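You operate a simulated robot arm through the tools that you are given. There is no shell and no other tool.

You run a simulated two-armed robot. Do the job below in one go: nothing can be reset, and whatever is moved stays where it is left.

JOB
Take the cap off the tube on the top of the grey cart and lay it down there.

It is judged by the outcome, as a careful person would: the job done as asked, and still so three seconds after it is handed in. It fails if anything else is knocked over, pushed out of place, dropped, spilled or broken. Lids that push on must go on centred and level and be pressed home; caps that screw on are set level and turned clockwise until they are tight.

ROBOT AND FRAMES
Two 7-joint arms with three-finger grippers on one trunk, on a base that moves. Base frame: it is fixed to the floor where the robot stands at the start and does not move with it; the origin is under the middle of the robot, x ahead of it, y to its left, z up; the surface under the hand at the start is at about z = 820. Lengths are in mm, angles in degrees, forces in N, time in s.
The left shoulder is at the start at [42, 154, 1007], the right one opposite. With the tool pointing down near the work surface each hand reaches from about 200 to 620 mm from the robot's upright axis, wherever it stands, measured 20 degrees to its own side. Payload 2.69 kg a hand.
The tool frame of a hand sits at the grasp point between the pads (the TCP): z along the fingers, y along the line on which they close. The tips reach 29 mm beyond it. The gripper opens to 120 mm; its body begins 78 mm behind the TCP.
Orientation is that of the tool frame in the base frame, as a unit quaternion [x, y, z, w]. With the fingers straight down and closing along the base's y, the tool's x points along the base's -x, its y along +y and its z along -z.

CONTROLS
- The arms move only by the tool jog_arm. It takes "left_plan", "right_plan" or both (then of equal length, played together; a hand with none holds still); each is a list of rows, each an object (a shift or turn left out is 0, a gripper value left out holds the last) with "jaw": the finger opening in mm, from 0 to 120; "delta_pos": the shift along the base's x, y, z in units of 50 mm (1.0 is 50 mm), a list of three; "turn": the turn, a rotation vector about the base's x, y, z in units of 6 degrees (1.0 is 6 degrees), a list of three. In form: [{"jaw": jaw, "delta_pos": [dx, dy, dz], "turn": [wx, wy, wz]}, ...]. A call has 1 to 20 rows; each row shifts and turns the commanded pose from where the row before left it. A call with a number of a shift or a turn outside -1 to 1 is refused whole. Each row takes 0.2 s and may step no farther than 50 mm and 8.6 degrees from the row before; otherwise, or with a gripper value out of range, the whole call is refused. A pose out of reach is approached as far as the arm can. The call stops where the force on the tool passes 40 N (or 10 N more than at its start, if that is more) or the arm is blocked; 0.2 s more then pass. Each finger travels about 136.2 mm/s and halts on what it meets, pressing with about 42 N; the grip force reading is that of the motor and also rises with nothing between the fingers. The clock runs only during rows and for 0.2 s after the last one: add rows that do not move to give the fingers time. The reply holds the time, the measured pose of the TCP, the force on the tool along the base axes, the opening and the grip force, in the units named above and with some noise, with the torque about the TCP (base axes, N m) and any sound that the robot's microphone picked up.
- Cameras (640 x 400 px; columns grow to the right, rows downward): "scene" is now at [144.6, -50.8, 1184]; the picture's right is [-0.55, -0.84, 0.00], its down [-0.28, 0.18, -0.94] and it looks along [0.79, -0.52, -0.33] (base axes); focal length 226 px, centre (320, 200). "left" rides on the left gripper at [63, 0, -104] in its tool frame; the picture's right is [0.00, 1.00, 0.00], its down [-0.83, 0.00, -0.56] and it looks along [-0.56, 0.00, 0.83] (tool axes); focal length 275 px, centre (320, 200). "right" rides on the right gripper at [63, 0, -104] in its tool frame; the picture's right is [0.00, 1.00, 0.00], its down [-0.83, 0.00, -0.56] and it looks along [-0.56, 0.00, 0.83] (tool axes); focal length 275 px, centre (320, 200). There is no depth. A picture from a camera that has moved, and an enlarged one, comes with that camera's place and axes in the base frame and with its lens.
- grab_frame(camera): a new picture of that camera. It takes no simulated time.
- slide_trunk(by): moves the trunk up (or, below 0, down) by that many mm; the arms and the scene camera ride with it, the base frame stays. It gives what a move gives, with no picture.
- roll_base(legs): drives the robot by 1 to 6 legs, each [ahead, left, turn to the left] in mm, mm and degrees, along the robot's own axes; the way and the turn of a leg run together, so that a leg with both is an arc; at most 1500 mm and 180 degrees a leg. The arms and the cameras ride along, it lands a little off, and it stops where it bumps. It gives what a move gives.
- turn_head(pan, tilt): turns the head with the scene camera to pan (to the left, within 80 degrees either way) and tilt (down, from -29 to 69), counted from straight ahead of the robot (the tilt from the chest, where the trunk bows). It gives what a move gives.
- zoom(camera, box): a new picture of the part [left, top, right, bottom] of that camera's present view, enlarged. It takes no simulated time.
- job_done(): hands the job in; it is judged then, once.

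Nothing tells you exact positions but the pictures and the camera data. Unless the task says otherwise, let go and move clear before handing in.

The tools are called as name(argument=value, ...) on one line, values as JSON. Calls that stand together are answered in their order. jog_arm: Moves the arms, as the interface text tells. Its arguments: {"type":"object","properties":{"left_plan":{"type":"array","items":{"type":"object","properties":{"jaw":{"type":"number"},"delta_pos":{"type":"array","items":{"type":"number"}},"turn":{"type":"array","items":{"type":"number"}}}}},"right_plan":{"type":"array","items":{"type":"object","properties":{"jaw":{"type":"number"},"delta_pos":{"type":"array","items":{"type":"number"}},"turn":{"type":"array","items":{"type":"number"}}}}}},"required":[]} The other tools are called the same way: slide_trunk (by) moves the trunk up or down; roll_base (legs) drives the base; turn_head (pan, tilt) turns the head that bears the scene camera; grab_frame (camera) takes a picture; zoom (camera, box) takes an enlarged picture of a part of a camera's view; job_done () hands the job in.

At the start:

```text
t: 0.0
left_tcp_pos: [343.3, -5.5, 1094.4]
left_tool_rot: [0.0, 1.0, 0.0, 0.0]
left_ft_force: [0.3, -0.1, -0.2]
left_ft_torque: [0.01, 0.02, -0.01]
left_grip_width: 120.1
left_grip_force: 0.1
right_tcp_pos: [280.8, -401.4, 1103.2]
right_tool_rot: [-0.001, 1.0, 0.0, 0.0]
right_ft_force: [0.3, 0.1, 0.3]
right_ft_torque: [0.0, 0.01, -0.03]
right_grip_width: 120.0
right_grip_force: 0.2
trunk travel left (down, up): [-375.0, 63.0]
robot x, y, heading: [-2.9, -0.9, 0.3]
head pan, tilt (commanded): [-33.2, 19.4]
```

scene: 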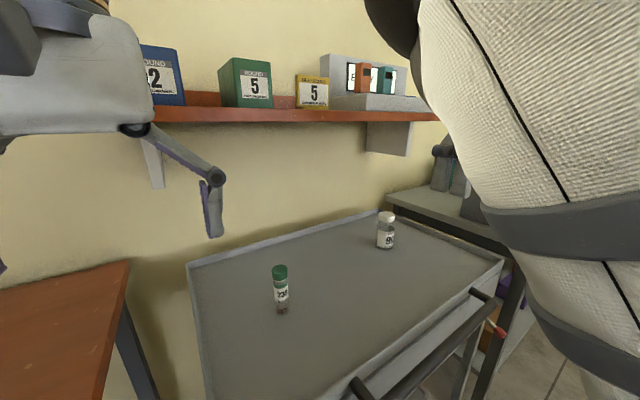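
right: 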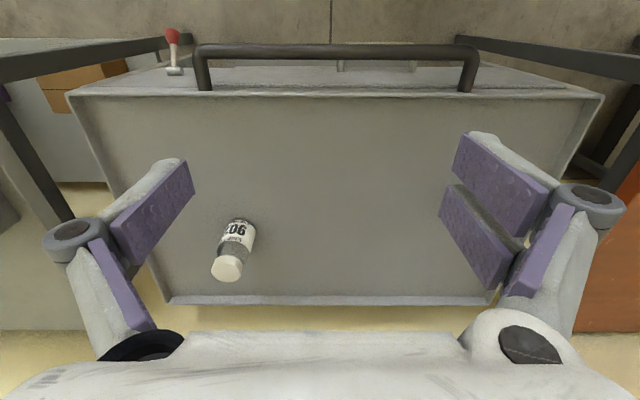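
left: 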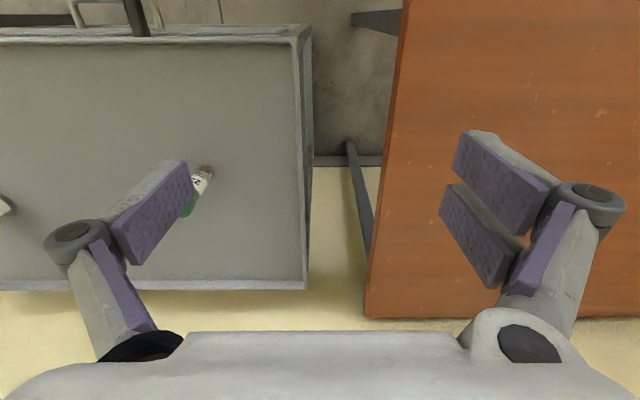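

I see a grey cart with a green-capped narrow tube (standing) and a white-capped vial further right. I'll zoom in to tell which one is the tube and where it stands.

zoom(camera="scene", box=[240, 240, 340, 330])

zoom(camera="scene", box=[340, 190, 440, 270])

zoom(camera="left", box=[140, 130, 260, 240])

zoom(camera="right", box=[180, 190, 300, 310])

```text
4.44 times, centred on (290, 285) of scene
camera zoom: at [144.6, -50.8, 1184.0], right [-0.55, -0.84, 0.0], down [-0.28, 0.18, -0.94], along [0.79, -0.52, -0.33], focal length 1007 px, centre (453, -178)
```

zoom: 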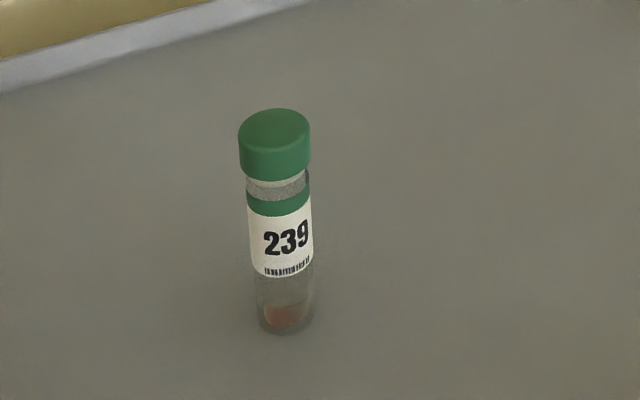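

```text
5.00 times, centred on (390, 230) of scene
camera zoom: at [144.6, -50.8, 1184.0], right [-0.55, -0.84, 0.0], down [-0.28, 0.18, -0.94], along [0.79, -0.52, -0.33], focal length 1132 px, centre (-30, 50)
```

zoom: 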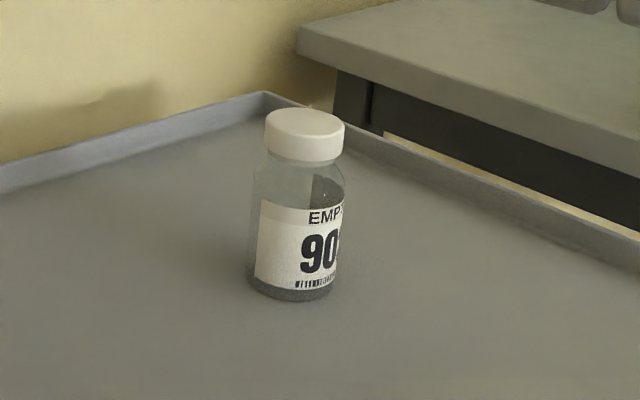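

```text
3.64 times, centred on (200, 185) of left
camera zoom: at [280.2, -5.2, 1200.4], right [0.0, 1.0, 0.0], down [0.83, 0.0, 0.56], along [0.56, 0.0, -0.83], focal length 1001 px, centre (756, 254)
```

zoom: 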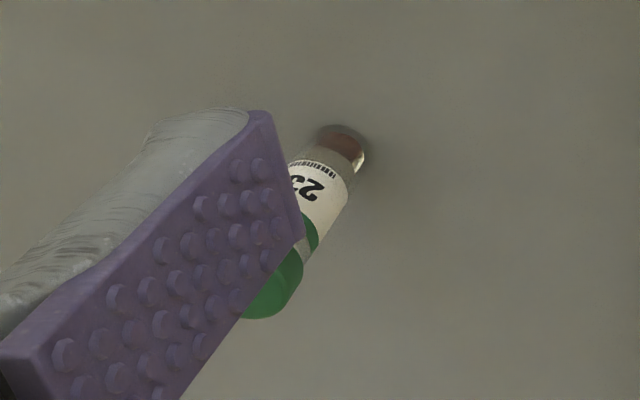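

```text
3.33 times, centred on (240, 250) of right
camera zoom: at [218.3, -403.6, 1206.8], right [0.0, 1.0, 0.0], down [0.83, 0.0, 0.56], along [0.56, 0.0, -0.83], focal length 918 px, centre (587, 33)
```

zoom: 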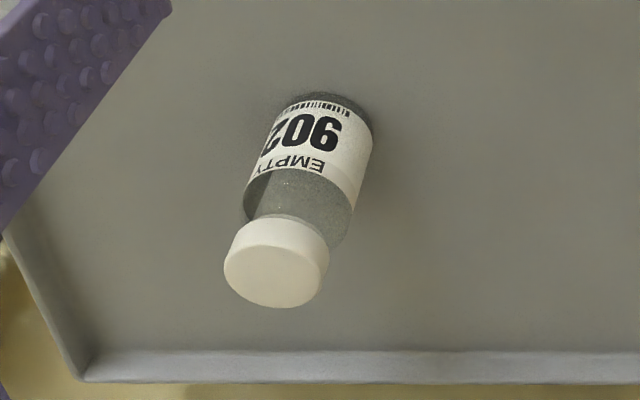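

The tube is the green-capped one, numbered 239. I put it at about (481, -182), standing on the cart top at z≈820 and about 106 mm tall. The cap is about 30 mm wide, from z≈908 to 926. Before planning a two-handed unscrew, I'll look at the shape of the grippers and the cap.

zoom(camera="scene", box=[0, 0, 240, 250])

zoom(camera="scene", box=[265, 258, 300, 290])

turn_head(pan=-5, tilt=40)

grab_frame(camera="scene")

```text
1.60 times, centred on (120, 125) of scene
camera zoom: at [144.6, -50.8, 1184.0], right [-0.55, -0.84, 0.0], down [-0.28, 0.18, -0.94], along [0.79, -0.52, -0.33], focal length 362 px, centre (640, 320)
```

zoom: 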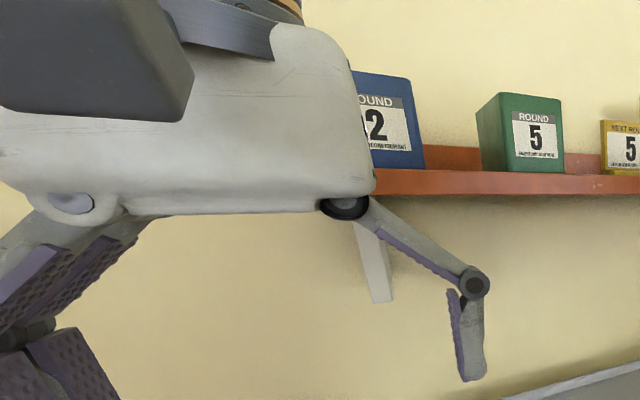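

```text
12.50 times, centred on (282, 274) of scene
camera zoom: at [144.6, -50.8, 1184.0], right [-0.55, -0.84, 0.0], down [-0.28, 0.18, -0.94], along [0.79, -0.52, -0.33], focal length 2831 px, centre (789, -725)
```

zoom: 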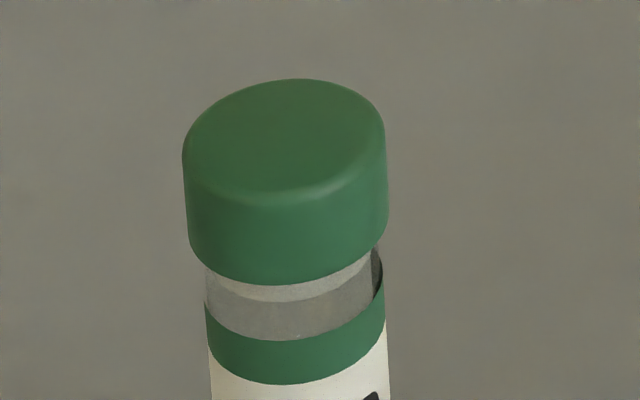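

```text
t: 0.9
left_tcp_pos: [343.3, -5.5, 1095.2]
left_tool_rot: [0.0, 1.0, 0.0, 0.0]
left_ft_force: [-0.2, -0.3, -0.8]
left_ft_torque: [0.03, -0.01, -0.01]
left_grip_width: 119.9
left_grip_force: 0.2
right_tcp_pos: [282.0, -402.8, 1101.4]
right_tool_rot: [0.0, 1.0, 0.001, -0.002]
right_ft_force: [-0.9, 0.4, 0.6]
right_ft_torque: [0.0, 0.01, -0.02]
right_grip_width: 120.1
right_grip_force: 0.0
trunk travel left (down, up): [-375.0, 63.0]
robot x, y, heading: [-0.4, 2.1, 0.0]
head pan, tilt (commanded): [-5.0, 40.0]
```

```text
taken
camera scene: at [150.7, -37.1, 1173.4], right [-0.41, -0.91, 0.0], down [-0.4, 0.18, -0.9], along [0.82, -0.37, -0.44], focal length 226 px, centre (320, 200)
```

scene: 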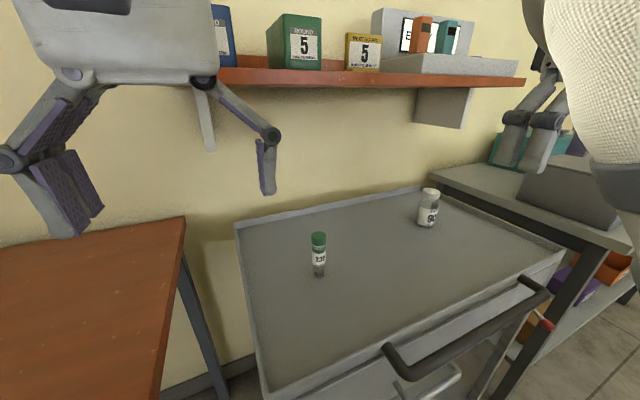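

The tube's cap is a plain green one, and I can't tell from the picture whether it screws on or pushes on. I'll hold the tube body low from the left with a tilted left hand, then turn and lift the cap from above with the right hand. First the head goes to the tube and the left hand rotates in free air.

turn_head(pan=-22, tilt=38)

jog_arm(left_plan=[{"jaw": 100, "delta_pos": [0.142, -0.236, -0.236], "turn": [0, 0, -0.9375]}, {"delta_pos": [0.142, -0.236, -0.236], "turn": [0, 0, -0.9375]}, {"delta_pos": [0.142, -0.236, -0.236], "turn": [0, 0, -0.9375]}, {"delta_pos": [0.142, -0.236, -0.236], "turn": [0, 0, -0.9375]}, {"delta_pos": [0.142, -0.236, -0.236], "turn": [0, 0, -0.9375]}, {"delta_pos": [0.142, -0.236, -0.236], "turn": [0, 0, -0.9375]}, {"delta_pos": [0.142, -0.236, -0.236], "turn": [0, 0, -0.9375]}, {"delta_pos": [0.142, -0.236, -0.236], "turn": [0, 0, -0.9375]}])

grab_frame(camera="scene")

```text
t: 1.7
left_tcp_pos: [343.4, -5.2, 1095.5]
left_tool_rot: [0.0, 1.0, 0.0, 0.0]
left_ft_force: [-1.0, 0.0, -0.6]
left_ft_torque: [0.01, 0.01, 0.0]
left_grip_width: 119.9
left_grip_force: 0.1
right_tcp_pos: [281.9, -402.0, 1103.5]
right_tool_rot: [-0.001, 1.0, 0.001, -0.001]
right_ft_force: [-0.2, 0.4, -0.1]
right_ft_torque: [-0.03, 0.0, 0.0]
right_grip_width: 120.1
right_grip_force: 0.1
trunk travel left (down, up): [-375.0, 63.0]
robot x, y, heading: [-0.2, -0.8, 0.2]
head pan, tilt (commanded): [-22.0, 38.0]
```

```text
t: 3.5
left_tcp_pos: [401.1, -100.3, 1000.3]
left_tool_rot: [0.383, 0.924, 0.0, 0.0]
left_ft_force: [0.4, -0.6, -0.2]
left_ft_torque: [0.02, 0.01, -0.03]
left_grip_width: 99.8
left_grip_force: 0.1
right_tcp_pos: [282.2, -402.7, 1103.4]
right_tool_rot: [0.0, 1.0, 0.0, -0.001]
right_ft_force: [-0.3, -0.4, 0.2]
right_ft_torque: [-0.01, -0.01, -0.01]
right_grip_width: 120.1
right_grip_force: 0.1
trunk travel left (down, up): [-375.0, 63.0]
robot x, y, heading: [0.3, 3.4, 0.1]
head pan, tilt (commanded): [-22.0, 38.0]
```

```text
taken
camera scene: at [150.7, -37.8, 1174.0], right [-0.41, -0.91, 0.0], down [-0.39, 0.18, -0.9], along [0.82, -0.37, -0.43], focal length 226 px, centre (320, 200)
```

scene: 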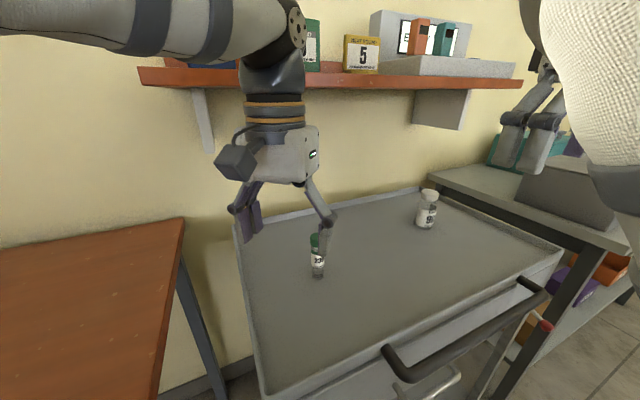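

The left hand followed its commands exactly. Next I'll pitch it so the fingers point forward-right and about 25° downward, staying above the cart.

jog_arm(left_plan=[{"turn": [-0.696, -0.696, 0]}, {"turn": [-0.696, -0.696, 0]}, {"turn": [-0.696, -0.696, 0]}, {"turn": [-0.696, -0.696, 0]}, {"turn": [-0.696, -0.696, 0]}, {"turn": [-0.696, -0.696, 0]}, {"turn": [-0.696, -0.696, 0]}, {"turn": [-0.696, -0.696, 0]}, {"turn": [-0.696, -0.696, 0]}, {"turn": [-0.696, -0.696, 0]}, {"turn": [-0.696, -0.696, 0]}, {}])

grab_frame(camera="scene")

grab_frame(camera="left")

```text
t: 6.1
left_tcp_pos: [401.0, -100.1, 1001.4]
left_tool_rot: [0.322, 0.779, -0.206, 0.497]
left_ft_force: [-1.0, 0.2, 0.6]
left_ft_torque: [0.01, 0.02, -0.01]
left_grip_width: 100.2
left_grip_force: 0.1
right_tcp_pos: [280.2, -402.3, 1102.7]
right_tool_rot: [0.0, 1.0, 0.001, 0.0]
right_ft_force: [-0.4, 0.4, 0.1]
right_ft_torque: [-0.04, 0.01, 0.01]
right_grip_width: 119.7
right_grip_force: 0.0
trunk travel left (down, up): [-375.0, 63.0]
robot x, y, heading: [-2.5, -2.5, 0.0]
head pan, tilt (commanded): [-22.0, 38.0]
```

```text
taken
camera scene: at [150.2, -38.0, 1174.0], right [-0.41, -0.91, 0.0], down [-0.39, 0.18, -0.9], along [0.82, -0.37, -0.43], focal length 226 px, centre (320, 200)
```

scene: 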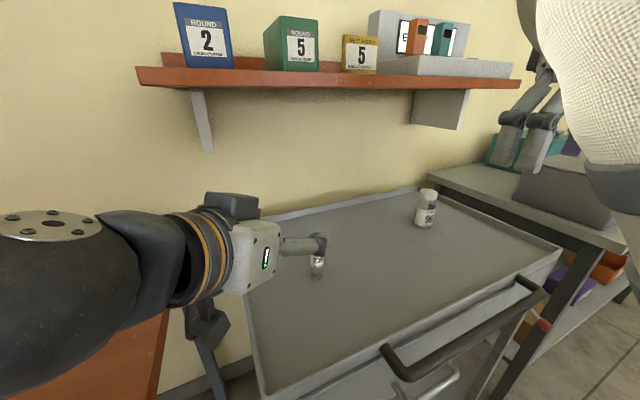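

```text
taken
camera left: at [314.6, -13.9, 988.9], right [0.71, 0.71, 0.0], down [-0.11, 0.11, 0.99], along [0.7, -0.7, 0.15], focal length 275 px, centre (320, 200)
```

left: 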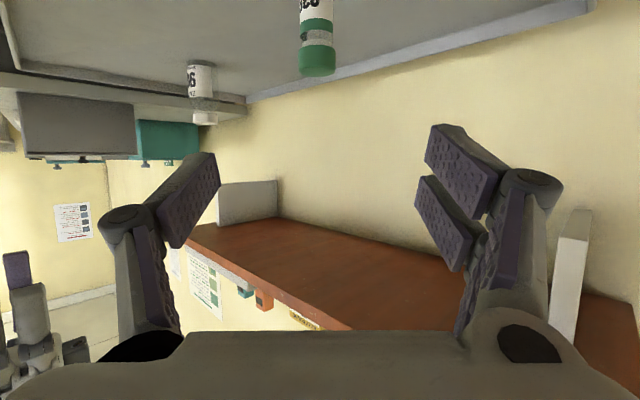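

The hold orientation is reached, and the left camera now hangs below the hand. I'll check how far its housing sticks out so that it clears the cart's rim.

zoom(camera="scene", box=[140, 180, 350, 360])

zoom(camera="scene", box=[220, 200, 380, 400])

zoom(camera="left", box=[160, 0, 480, 120])

grab_frame(camera="right")

```text
2.22 times, centred on (245, 270) of scene
camera zoom: at [150.2, -38.0, 1174.0], right [-0.41, -0.91, 0.0], down [-0.39, 0.18, -0.9], along [0.82, -0.37, -0.43], focal length 503 px, centre (487, 44)
```

zoom: 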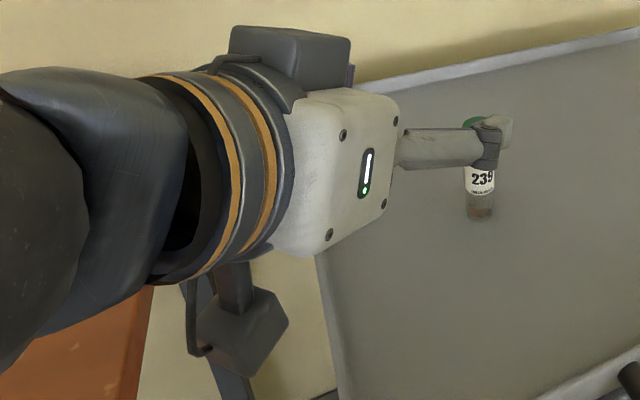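

```text
2.00 times, centred on (300, 300) of scene
camera zoom: at [150.2, -38.0, 1174.0], right [-0.41, -0.91, 0.0], down [-0.39, 0.18, -0.9], along [0.82, -0.37, -0.43], focal length 453 px, centre (360, 0)
```

zoom: 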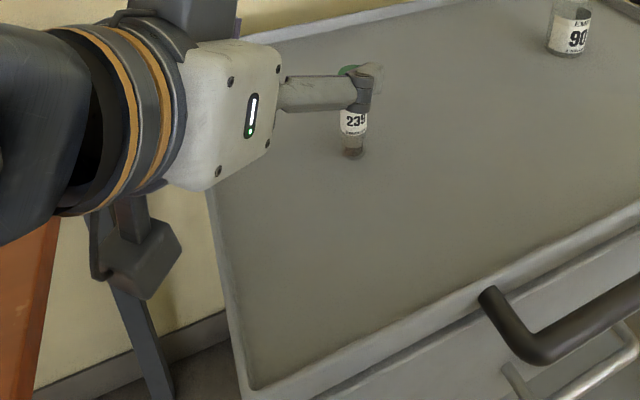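

```text
2.00 times, centred on (320, 60) of left
camera zoom: at [314.6, -13.9, 988.9], right [0.71, 0.71, 0.0], down [-0.11, 0.11, 0.99], along [0.7, -0.7, 0.15], focal length 551 px, centre (320, 480)
```

zoom: 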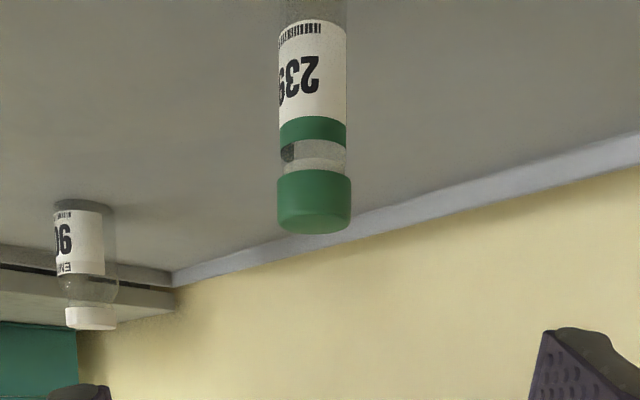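

```text
taken
camera right: at [218.2, -403.7, 1206.8], right [0.0, 1.0, 0.0], down [0.83, 0.0, 0.56], along [0.56, 0.0, -0.83], focal length 275 px, centre (320, 200)
```

right: 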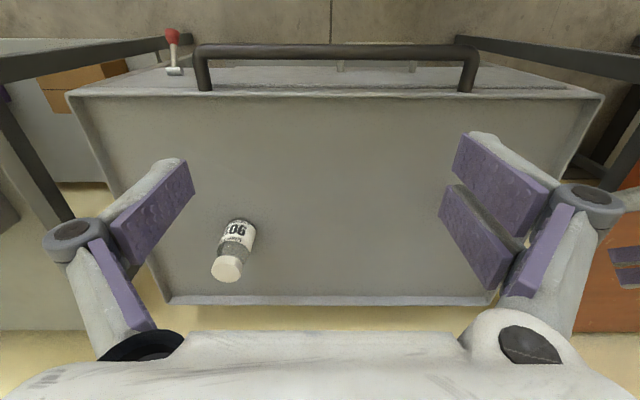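

The camera housing reaches about 25 mm below its lens, so I'll steepen the left hand to about 35° down to clear the rim. Then it goes down behind the tube while the right wrist tests how far it can turn counter-clockwise in free air.

jog_arm(left_plan=[{"jaw": 70, "delta_pos": [-0.07, 0.05, 0], "turn": [-0.589, -0.589, 0]}, {"delta_pos": [-0.07, 0.05, 0], "turn": [-0.589, -0.589, 0]}, {"delta_pos": [0, 0, -0.24]}, {"delta_pos": [0, 0, -0.24]}, {"delta_pos": [0, 0, -0.24]}, {"delta_pos": [0, 0, -0.24]}, {"delta_pos": [0, 0, -0.24]}, {"delta_pos": [0, 0, -0.24]}, {"delta_pos": [0, 0, -0.24]}, {"delta_pos": [0, 0, -0.24]}, {"delta_pos": [0, 0, -0.24]}, {"delta_pos": [0, 0, -0.24]}, {}, {}, {}, {}, {}, {}, {}, {}], right_plan=[{"jaw": 60, "turn": [0, 0, 1]}, {"turn": [0, 0, 1]}, {"turn": [0, 0, 1]}, {"turn": [0, 0, 1]}, {"turn": [0, 0, 1]}, {"turn": [0, 0, 1]}, {"turn": [0, 0, 1]}, {"turn": [0, 0, 1]}, {"turn": [0, 0, 1]}, {"turn": [0, 0, 1]}, {"turn": [0, 0, 1]}, {"turn": [0, 0, 1]}, {"turn": [0, 0, 1]}, {"turn": [0, 0, 1]}, {"turn": [0, 0, 1]}, {"turn": [0, 0, 1]}, {"turn": [0, 0, 1]}, {"turn": [0, 0, 1]}, {"turn": [0, 0, 1]}, {"turn": [0, 0, 1]}])

grab_frame(camera="scene")

grab_frame(camera="left")

grab_frame(camera="right")

```text
t: 10.3
left_tcp_pos: [393.3, -94.3, 953.7]
left_tool_rot: [0.303, 0.733, -0.232, 0.562]
left_ft_force: [0.5, 0.3, 1.0]
left_ft_torque: [0.0, -0.07, 0.0]
left_grip_width: 69.8
left_grip_force: 0.2
left hand out of reach, approached as far as the arm can: row 7, 8, 9, 10, 11, 12
right_tcp_pos: [375.2, -394.6, 1118.4]
right_tool_rot: [0.866, -0.5, -0.002, 0.0]
right_ft_force: [0.7, 1.0, 0.7]
right_ft_torque: [0.01, 0.05, -0.02]
right_grip_width: 60.1
right_grip_force: 0.1
right hand out of reach, approached as far as the arm can: row 17, 18, 19, 20
trunk travel left (down, up): [-375.0, 63.0]
robot x, y, heading: [2.7, 1.0, -0.3]
head pan, tilt (commanded): [-22.0, 38.0]
```

```text
taken
camera scene: at [146.8, -32.3, 1154.6], right [-0.37, -0.93, 0.0], down [-0.57, 0.23, -0.79], along [0.73, -0.3, -0.62], focal length 226 px, centre (320, 200)
```

scene: 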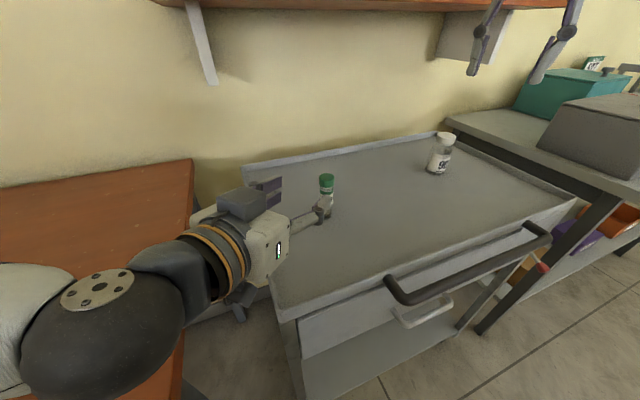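

```text
taken
camera left: at [311.0, -11.0, 919.4], right [0.71, 0.71, 0.0], down [-0.23, 0.23, 0.95], along [0.67, -0.67, 0.32], focal length 275 px, centre (320, 200)
```

left: 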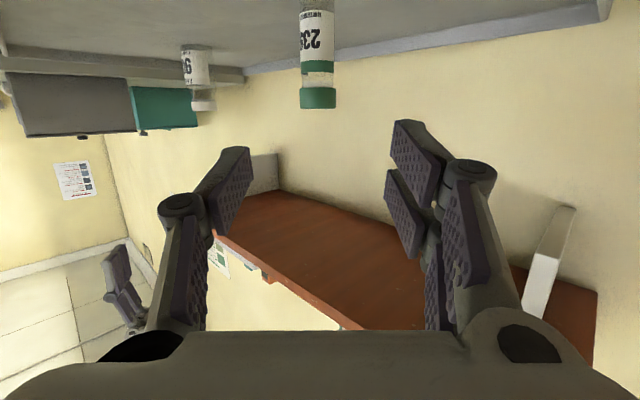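

```text
taken
camera right: at [407.3, -450.1, 1221.1], right [-0.86, -0.5, 0.0], down [-0.42, 0.72, 0.56], along [-0.28, 0.48, -0.83], focal length 275 px, centre (320, 200)
```

right: 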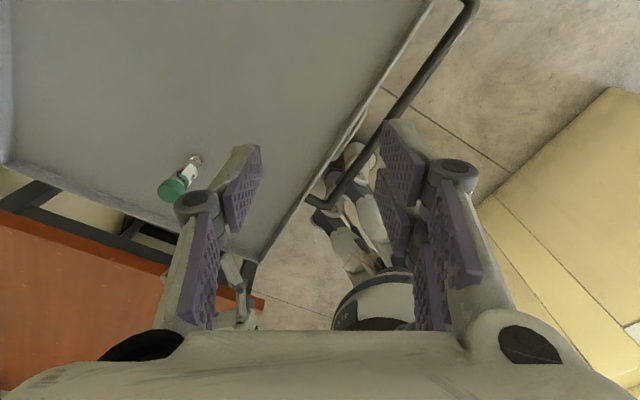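

I pitched the left hand the wrong way: it is now only 15° down and ran out of reach there. The right wrist did reach 120° of turn. I'll bring the left hand back to a steeper angle, raising it a little as it turns.

jog_arm(left_plan=[{"delta_pos": [0, 0, 0.3], "turn": [0.589, 0.589, 0]}, {"delta_pos": [0, 0, 0.3], "turn": [0.589, 0.589, 0]}, {"delta_pos": [0, 0, 0.3], "turn": [0.589, 0.589, 0]}, {"delta_pos": [0, 0, 0.3], "turn": [0.589, 0.589, 0]}, {}])

```text
t: 11.5
left_tcp_pos: [394.3, -93.4, 1013.4]
left_tool_rot: [0.339, 0.819, -0.178, 0.427]
left_ft_force: [0.0, -0.5, 0.2]
left_ft_torque: [0.01, 0.02, -0.02]
left_grip_width: 69.8
left_grip_force: 0.0
right_tcp_pos: [376.0, -394.9, 1117.5]
right_tool_rot: [0.865, -0.502, -0.001, 0.0]
right_ft_force: [0.8, 0.2, 0.6]
right_ft_torque: [0.03, -0.01, 0.01]
right_grip_width: 60.0
right_grip_force: 0.0
trunk travel left (down, up): [-375.0, 63.0]
robot x, y, heading: [-0.3, 0.5, -0.0]
head pan, tilt (commanded): [-22.0, 38.0]
```

The left hand is at the intended 35° tilt at z=1013. Next I'll lower it behind the tube.

jog_arm(left_plan=[{"delta_pos": [0, 0, -0.24]}, {"delta_pos": [0, 0, -0.24]}, {"delta_pos": [0, 0, -0.24]}, {"delta_pos": [0, 0, -0.24]}, {"delta_pos": [0, 0, -0.24]}, {"delta_pos": [0, 0, -0.24]}, {"delta_pos": [0, 0, -0.24]}, {"delta_pos": [0, 0, -0.24]}, {"delta_pos": [0, 0, -0.24]}, {"delta_pos": [0, 0, -0.24]}, {}])

grab_frame(camera="scene")

grab_frame(camera="left")

```text
t: 13.9
left_tcp_pos: [394.5, -93.0, 892.9]
left_tool_rot: [0.34, 0.819, -0.178, 0.427]
left_ft_force: [0.3, 0.6, 0.5]
left_ft_torque: [0.0, 0.02, -0.03]
left_grip_width: 69.9
left_grip_force: 0.0
right_tcp_pos: [374.9, -393.2, 1117.5]
right_tool_rot: [0.865, -0.502, 0.0, 0.0]
right_ft_force: [0.2, 0.6, -0.6]
right_ft_torque: [-0.01, -0.02, -0.01]
right_grip_width: 59.8
right_grip_force: 0.0
trunk travel left (down, up): [-375.0, 63.0]
robot x, y, heading: [-0.3, -1.6, -0.1]
head pan, tilt (commanded): [-22.0, 38.0]
```

```text
taken
camera scene: at [146.6, -32.1, 1154.6], right [-0.37, -0.93, 0.0], down [-0.57, 0.23, -0.79], along [0.73, -0.3, -0.62], focal length 226 px, centre (320, 200)
```

scene: 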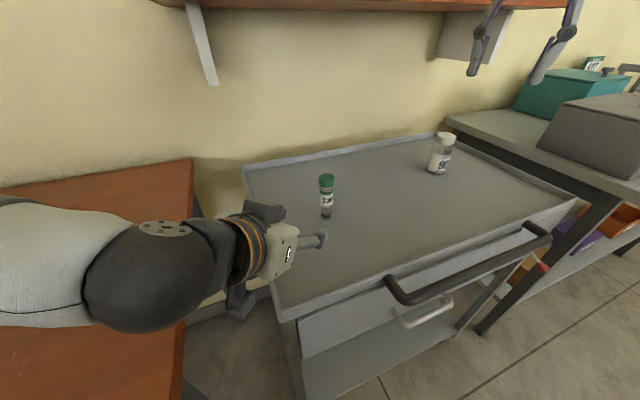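

```text
taken
camera left: at [308.5, -7.1, 902.2], right [0.71, 0.71, 0.0], down [0.01, -0.02, 1.0], along [0.71, -0.71, -0.02], focal length 275 px, centre (320, 200)
```

left: 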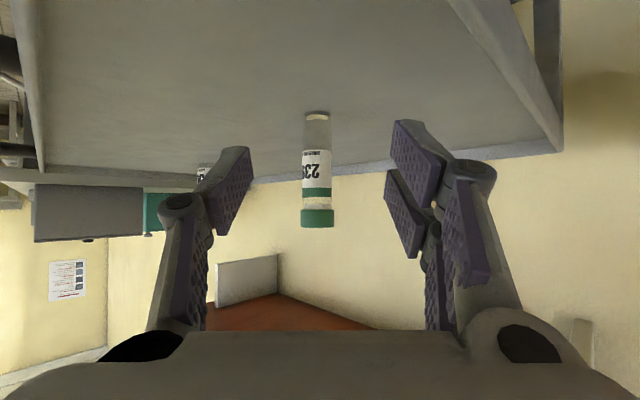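

The left camera now looks nearly level at the tube. I'll zoom in to measure the tube's position and cap height accurately.

zoom(camera="left", box=[250, 95, 390, 240])

zoom(camera="scene", box=[260, 160, 400, 290])

```text
2.76 times, centred on (320, 168) of left
camera zoom: at [308.5, -7.1, 902.2], right [0.71, 0.71, 0.0], down [0.01, -0.02, 1.0], along [0.71, -0.71, -0.02], focal length 759 px, centre (320, 290)
```

zoom: 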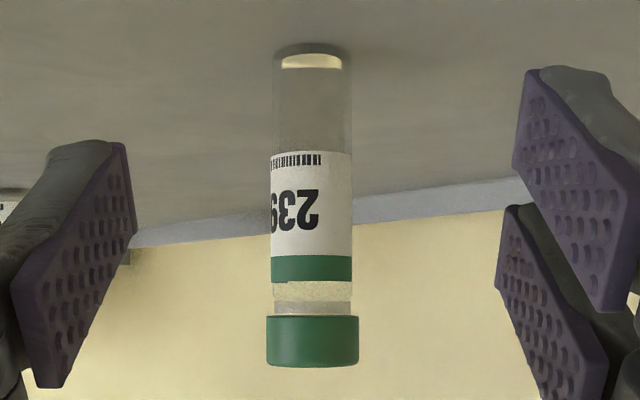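

```text
3.08 times, centred on (330, 225) of scene
camera zoom: at [146.6, -32.1, 1154.6], right [-0.37, -0.93, 0.0], down [-0.57, 0.23, -0.79], along [0.73, -0.3, -0.62], focal length 697 px, centre (289, 123)
```

zoom: 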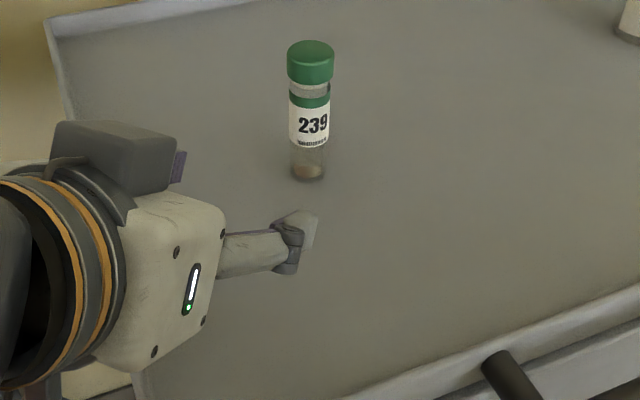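

I place the tube at about (480.5, -182.5). Its base is at z≈822 and the cap spans about 906.5 to 921.5. I'll centre the left hand, lower it, and slide most of the way toward the tube with the fingers open 70 mm.

jog_arm(left_plan=[{"jaw": 70, "delta_pos": [-0.018, -0.018, -0.26]}, {"delta_pos": [-0.018, -0.018, -0.26]}, {"delta_pos": [0.1414, -0.1414, 0]}, {"delta_pos": [0.1414, -0.1414, 0]}, {"delta_pos": [0.1414, -0.1414, 0]}, {"delta_pos": [0.1414, -0.1414, 0]}, {"delta_pos": [0.1414, -0.1414, 0]}, {"delta_pos": [0.1414, -0.1414, 0]}, {}])

grab_frame(camera="left")

grab_frame(camera="scene")

```text
t: 15.9
left_tcp_pos: [435.0, -137.6, 867.2]
left_tool_rot: [0.339, 0.819, -0.177, 0.426]
left_ft_force: [0.8, -0.7, 0.4]
left_ft_torque: [0.03, -0.03, 0.0]
left_grip_width: 69.8
left_grip_force: 0.0
right_tcp_pos: [374.5, -393.5, 1117.0]
right_tool_rot: [0.865, -0.502, -0.002, 0.0]
right_ft_force: [0.1, -0.2, -0.3]
right_ft_torque: [0.02, 0.0, 0.01]
right_grip_width: 60.3
right_grip_force: 0.0
trunk travel left (down, up): [-375.0, 63.0]
robot x, y, heading: [-2.8, -0.7, 0.1]
head pan, tilt (commanded): [-22.0, 38.0]
```

```text
taken
camera left: at [349.1, -52.3, 876.5], right [0.71, 0.71, 0.0], down [0.01, -0.02, 1.0], along [0.71, -0.71, -0.02], focal length 275 px, centre (320, 200)
```

left: 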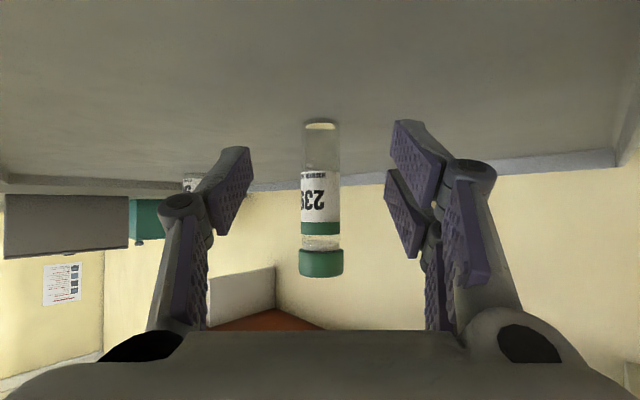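

```text
taken
camera scene: at [146.6, -32.1, 1154.6], right [-0.37, -0.93, 0.0], down [-0.57, 0.23, -0.79], along [0.73, -0.3, -0.62], focal length 226 px, centre (320, 200)
```

scene: 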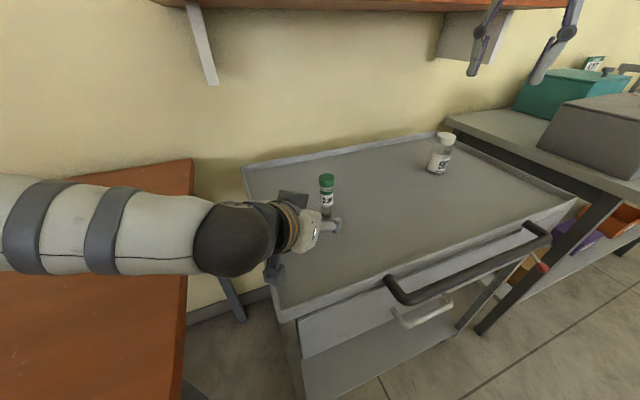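

The tube is centred between the pads. I'll slide the last 51 mm so the fingers straddle it.

jog_arm(left_plan=[{"delta_pos": [0.146, -0.146, 0]}, {"delta_pos": [0.146, -0.146, 0]}, {"delta_pos": [0.146, -0.146, 0]}, {"delta_pos": [0.146, -0.146, 0]}, {"delta_pos": [0.146, -0.146, 0]}, {}])

grab_frame(camera="left")

zoom(camera="scene", box=[260, 160, 400, 290])

```text
t: 17.3
left_tcp_pos: [471.6, -173.0, 867.4]
left_tool_rot: [0.339, 0.819, -0.178, 0.427]
left_ft_force: [-0.5, 0.3, 0.7]
left_ft_torque: [-0.01, -0.02, -0.01]
left_grip_width: 69.9
left_grip_force: 0.1
right_tcp_pos: [375.3, -393.5, 1117.8]
right_tool_rot: [0.865, -0.501, -0.001, 0.0]
right_ft_force: [0.7, 0.0, -0.2]
right_ft_torque: [-0.01, 0.02, 0.01]
right_grip_width: 60.1
right_grip_force: 0.0
trunk travel left (down, up): [-375.0, 63.0]
robot x, y, heading: [1.5, -1.3, 0.1]
head pan, tilt (commanded): [-22.0, 38.0]
```

```text
taken
camera left: at [385.3, -87.2, 876.7], right [0.71, 0.71, 0.0], down [0.01, -0.02, 1.0], along [0.71, -0.71, -0.02], focal length 275 px, centre (320, 200)
```

left: 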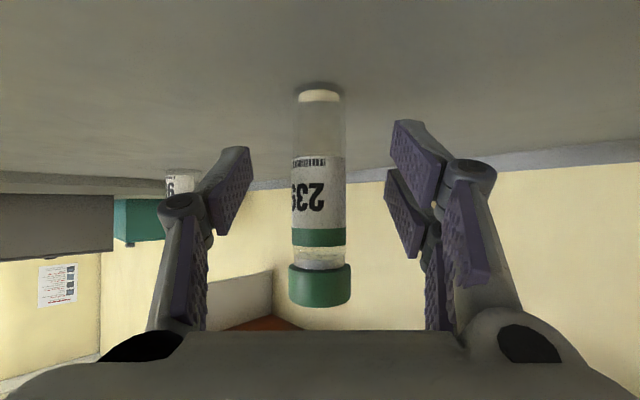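

```text
3.08 times, centred on (330, 225) of scene
camera zoom: at [146.6, -32.1, 1154.6], right [-0.37, -0.93, 0.0], down [-0.57, 0.23, -0.79], along [0.73, -0.3, -0.62], focal length 697 px, centre (289, 123)
```

zoom: 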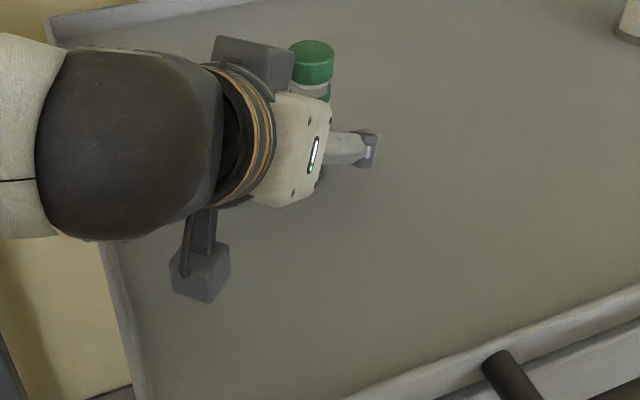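

The tube now stands between the left fingers. I'll check centring and height closely before closing.

zoom(camera="left", box=[170, 70, 470, 320])

jog_arm(left_plan=[{"jaw": 45}, {}, {}])

zoom(camera="left", box=[170, 70, 470, 320])

```text
1.60 times, centred on (320, 195) of left
camera zoom: at [385.3, -87.2, 876.7], right [0.71, 0.71, 0.0], down [0.01, -0.02, 1.0], along [0.71, -0.71, -0.02], focal length 440 px, centre (320, 208)
```

zoom: 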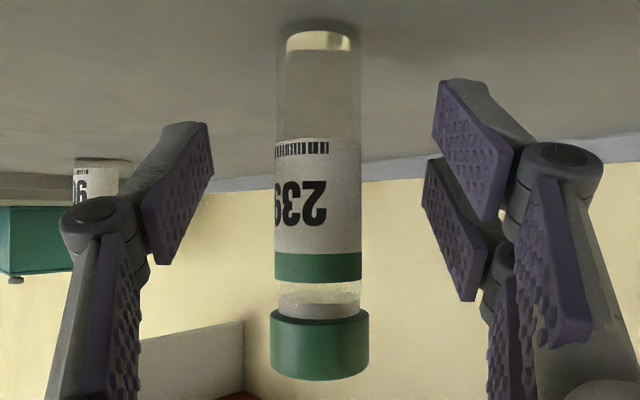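

```text
t: 18.1
left_tcp_pos: [471.3, -173.3, 868.1]
left_tool_rot: [0.339, 0.819, -0.178, 0.427]
left_ft_force: [1.2, 0.0, -0.5]
left_ft_torque: [-0.01, 0.01, 0.0]
left_grip_width: 45.2
left_grip_force: 0.2
right_tcp_pos: [375.8, -393.6, 1116.9]
right_tool_rot: [0.865, -0.501, -0.001, 0.0]
right_ft_force: [-0.4, 0.5, 0.2]
right_ft_torque: [-0.04, 0.01, 0.0]
right_grip_width: 60.0
right_grip_force: 0.1
trunk travel left (down, up): [-375.0, 63.0]
robot x, y, heading: [-1.7, -1.5, 0.1]
head pan, tilt (commanded): [-22.0, 38.0]
```

```text
1.60 times, centred on (320, 195) of left
camera zoom: at [385.2, -87.2, 876.7], right [0.71, 0.71, 0.0], down [0.01, -0.02, 1.0], along [0.71, -0.71, -0.02], focal length 440 px, centre (320, 208)
```

zoom: 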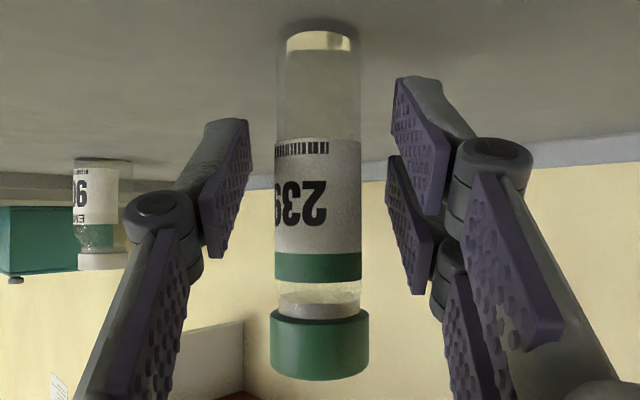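

The tube is centred within half a millimetre. I'll close the left hand in small steps until it grips.

jog_arm(left_plan=[{"jaw": 40}, {"jaw": 36}, {"jaw": 33}, {"jaw": 31}, {"jaw": 29.5}, {"jaw": 28.5}, {"jaw": 27.5}, {"jaw": 26.8}, {"jaw": 26}, {"jaw": 25}, {"jaw": 24}, {"jaw": 22}, {}])

zoom(camera="left", box=[170, 70, 470, 320])

```text
t: 20.9
left_tcp_pos: [470.8, -173.1, 867.8]
left_tool_rot: [0.339, 0.819, -0.177, 0.427]
left_ft_force: [0.4, -0.4, -0.8]
left_ft_torque: [0.02, 0.01, 0.01]
left_grip_width: 24.4
left_grip_force: 42.5
right_tcp_pos: [375.9, -394.4, 1117.3]
right_tool_rot: [0.865, -0.501, -0.001, 0.001]
right_ft_force: [0.4, 0.0, -0.1]
right_ft_torque: [-0.02, -0.01, -0.01]
right_grip_width: 60.1
right_grip_force: 0.0
trunk travel left (down, up): [-375.0, 63.0]
robot x, y, heading: [0.9, 0.8, -0.1]
head pan, tilt (commanded): [-22.0, 38.0]
```

```text
1.60 times, centred on (320, 195) of left
camera zoom: at [385.2, -87.2, 876.7], right [0.71, 0.71, 0.0], down [0.01, -0.02, 1.0], along [0.71, -0.71, -0.02], focal length 440 px, centre (320, 208)
```

zoom: 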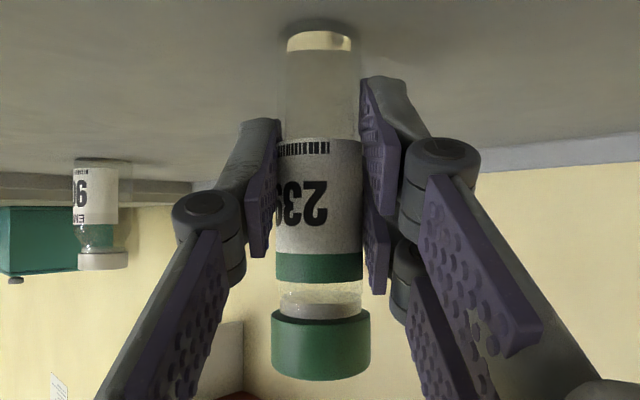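

The left hand now holds the tube firmly at 42 N, about 24.4 mm wide, still upright and centred. I'll bring the right hand high above the cap, turning its wrist back to about 60°.

jog_arm(right_plan=[{"delta_pos": [0.21, 0.424, -0.054], "turn": [0, 0, -1]}, {"delta_pos": [0.21, 0.424, -0.054], "turn": [0, 0, -1]}, {"delta_pos": [0.21, 0.424, -0.054], "turn": [0, 0, -1]}, {"delta_pos": [0.21, 0.424, -0.054], "turn": [0, 0, -1]}, {"delta_pos": [0.21, 0.424, -0.054], "turn": [0, 0, -1]}, {"delta_pos": [0.21, 0.424, -0.054], "turn": [0, 0, -1]}, {"delta_pos": [0.21, 0.424, -0.054], "turn": [0, 0, -1]}, {"delta_pos": [0.21, 0.424, -0.054], "turn": [0, 0, -1]}, {"delta_pos": [0.21, 0.424, -0.054], "turn": [0, 0, -1]}, {"delta_pos": [0.21, 0.424, -0.054], "turn": [0, 0, -1]}, {}])

grab_frame(camera="scene")

grab_frame(camera="right")

```text
t: 23.3
left_tcp_pos: [471.6, -173.0, 869.6]
left_tool_rot: [0.339, 0.819, -0.177, 0.427]
left_ft_force: [-0.5, -0.6, -0.8]
left_ft_torque: [0.03, 0.0, -0.01]
left_grip_width: 24.1
left_grip_force: 41.8
right_tcp_pos: [481.9, -183.0, 1090.5]
right_tool_rot: [-0.499, 0.867, 0.0, -0.001]
right_ft_force: [-0.3, 0.1, 0.1]
right_ft_torque: [-0.01, 0.04, 0.0]
right_grip_width: 59.9
right_grip_force: 0.0
trunk travel left (down, up): [-375.0, 63.0]
robot x, y, heading: [-1.8, 3.2, 0.2]
head pan, tilt (commanded): [-22.0, 38.0]
```

```text
taken
camera scene: at [146.6, -32.2, 1154.6], right [-0.37, -0.93, 0.0], down [-0.57, 0.23, -0.79], along [0.73, -0.3, -0.62], focal length 226 px, centre (320, 200)
```

scene: 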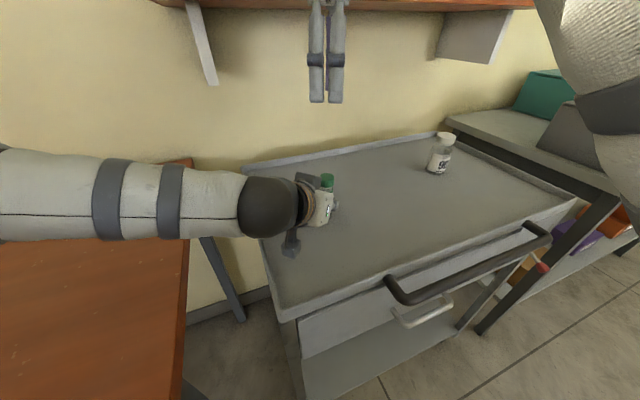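

```text
taken
camera right: at [449.5, -238.8, 1194.1], right [-0.87, 0.5, 0.0], down [0.41, 0.72, 0.56], along [0.28, 0.48, -0.83], focal length 275 px, centre (320, 200)
```

right: 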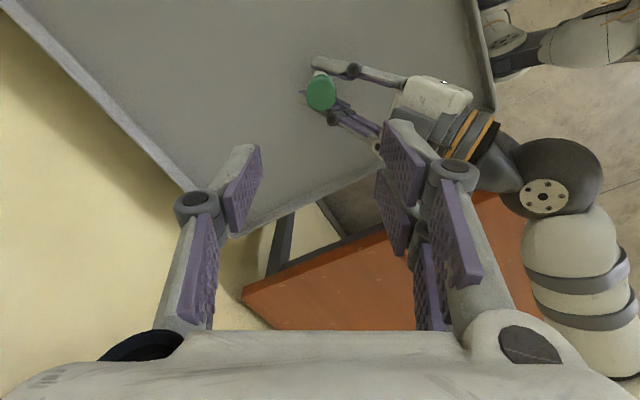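

The right hand is above the cap at z≈1090. I'll zoom in the right camera to fine-tune its alignment over the cap.

zoom(camera="right", box=[260, 40, 400, 140])

jog_arm(right_plan=[{"turn": [0, 0, 1]}, {"turn": [0, 0, 1]}, {"turn": [0, 0, 1]}, {"turn": [0, 0, 1]}, {"turn": [0, 0, 1]}, {"turn": [0, 0, 1]}, {"turn": [0, 0, 1]}, {"turn": [0, 0, 1]}, {"turn": [0, 0, 1]}, {"turn": [0, 0, 1]}, {"turn": [0, 0, 1]}, {"turn": [0, 0, 1]}, {"turn": [0, 0, 1]}, {"turn": [0, 0, 1]}, {"turn": [0, 0, 1]}, {}])

zoom(camera="right", box=[240, 40, 400, 140])

grab_frame(camera="right")

```text
4.00 times, centred on (330, 90) of right
camera zoom: at [449.5, -238.8, 1194.1], right [-0.87, 0.5, 0.0], down [0.41, 0.72, 0.56], along [0.28, 0.48, -0.83], focal length 1101 px, centre (280, 640)
```

zoom: 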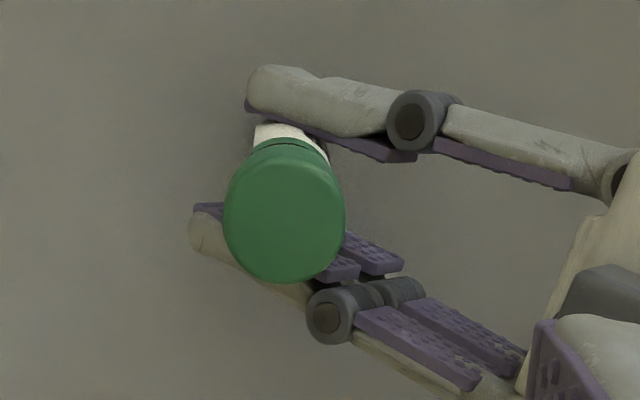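

```text
t: 26.3
left_tcp_pos: [467.5, -174.7, 869.6]
left_tool_rot: [0.341, 0.818, -0.177, 0.428]
left_ft_force: [0.0, -0.9, -0.8]
left_ft_torque: [-0.01, 0.0, -0.01]
left_grip_width: 24.2
left_grip_force: 42.4
right_tcp_pos: [472.9, -188.5, 1096.4]
right_tool_rot: [0.945, -0.327, 0.002, 0.001]
right_ft_force: [-26.9, -6.0, 5.5]
right_ft_torque: [0.42, -3.2, -1.43]
right_grip_width: 60.1
right_grip_force: 0.1
trunk travel left (down, up): [-375.0, 63.0]
robot x, y, heading: [-1.6, 0.6, -0.4]
head pan, tilt (commanded): [-22.0, 38.0]
stopped in row 15 (right hand): the force on the tool passed its limit at 43 N (the readings are from after the stop); the commanded pose is now the measured one
```

```text
4.00 times, centred on (320, 90) of right
camera zoom: at [521.5, -228.4, 1199.2], right [-0.61, -0.79, 0.0], down [-0.66, 0.51, 0.55], along [-0.43, 0.34, -0.83], focal length 1101 px, centre (320, 640)
```

zoom: 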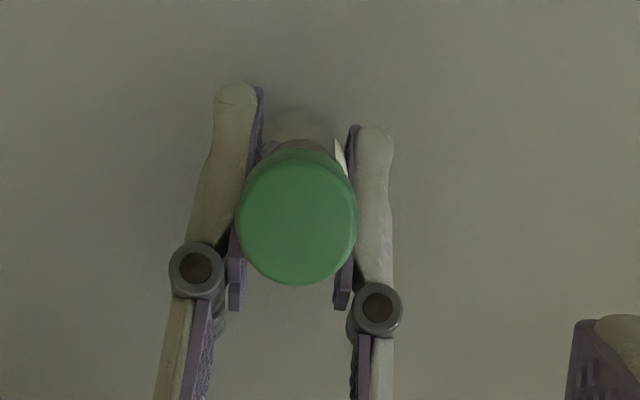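

```text
taken
camera right: at [521.5, -228.4, 1199.2], right [-0.61, -0.79, 0.0], down [-0.66, 0.51, 0.55], along [-0.43, 0.34, -0.83], focal length 275 px, centre (320, 200)
```

right: 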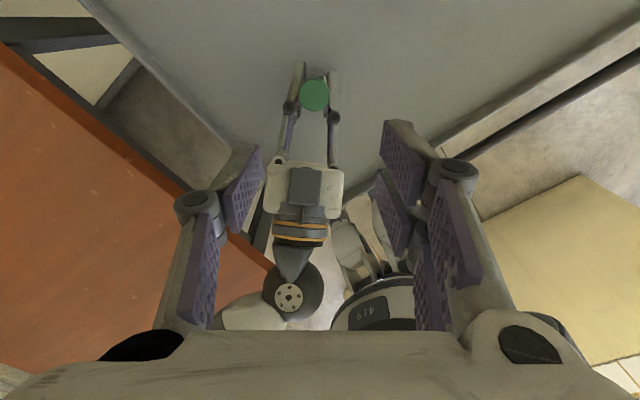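

The right hand met something with about 27 N pushing back along -x. This is most likely its camera housing touching the front edge of the wall shelf, which is at about the same height. I'll back it off at once by turning back and moving toward the robot.

jog_arm(right_plan=[{"delta_pos": [-0.2, 0, 0], "turn": [0, 0, -1]}, {"delta_pos": [-0.1, 0, -0.1], "turn": [0, 0, -1]}, {"delta_pos": [0, 0, -0.1], "turn": [0, 0, -1]}, {"turn": [0, 0, -1]}, {"turn": [0, 0, -1]}, {}, {}])

grab_frame(camera="scene")

grab_frame(camera="left")

grab_frame(camera="right")

```text
t: 27.9
left_tcp_pos: [470.2, -175.3, 868.0]
left_tool_rot: [0.34, 0.819, -0.178, 0.427]
left_ft_force: [0.1, 0.6, 4.0]
left_ft_torque: [0.01, -0.11, 0.02]
left_grip_width: 24.4
left_grip_force: 42.2
right_tcp_pos: [463.1, -187.2, 1081.4]
right_tool_rot: [0.829, -0.559, -0.001, -0.001]
right_ft_force: [-0.1, -0.7, 0.6]
right_ft_torque: [-0.01, -0.03, 0.0]
right_grip_width: 59.9
right_grip_force: 0.3
trunk travel left (down, up): [-375.0, 63.0]
robot x, y, heading: [-2.4, 0.1, -0.0]
head pan, tilt (commanded): [-22.0, 38.0]
```

```text
taken
camera scene: at [150.7, -30.2, 1165.1], right [-0.34, -0.94, 0.0], down [-0.49, 0.17, -0.86], along [0.81, -0.29, -0.52], focal length 226 px, centre (320, 200)
```

scene: 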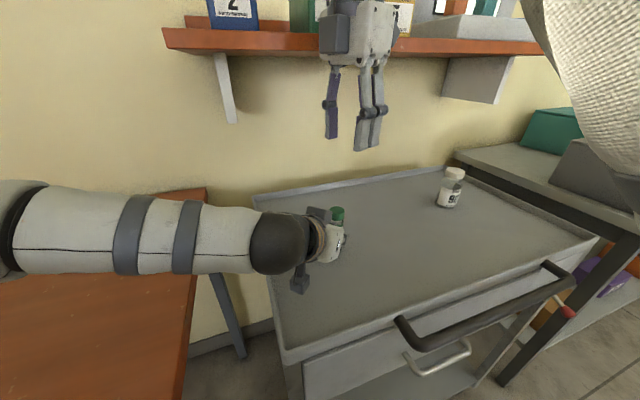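

```text
taken
camera left: at [384.3, -88.1, 876.6], right [0.71, 0.7, 0.0], down [0.01, -0.02, 1.0], along [0.7, -0.71, -0.02], focal length 275 px, centre (320, 200)
```

left: 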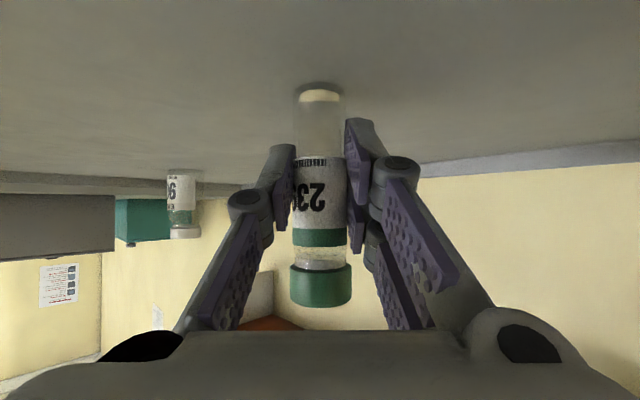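

```text
taken
camera right: at [487.1, -247.9, 1185.2], right [-0.93, -0.38, 0.0], down [-0.31, 0.77, 0.56], along [-0.21, 0.52, -0.83], focal length 275 px, centre (320, 200)
```

right: 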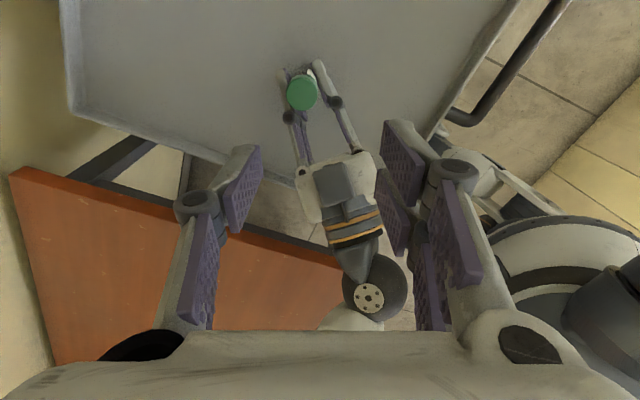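

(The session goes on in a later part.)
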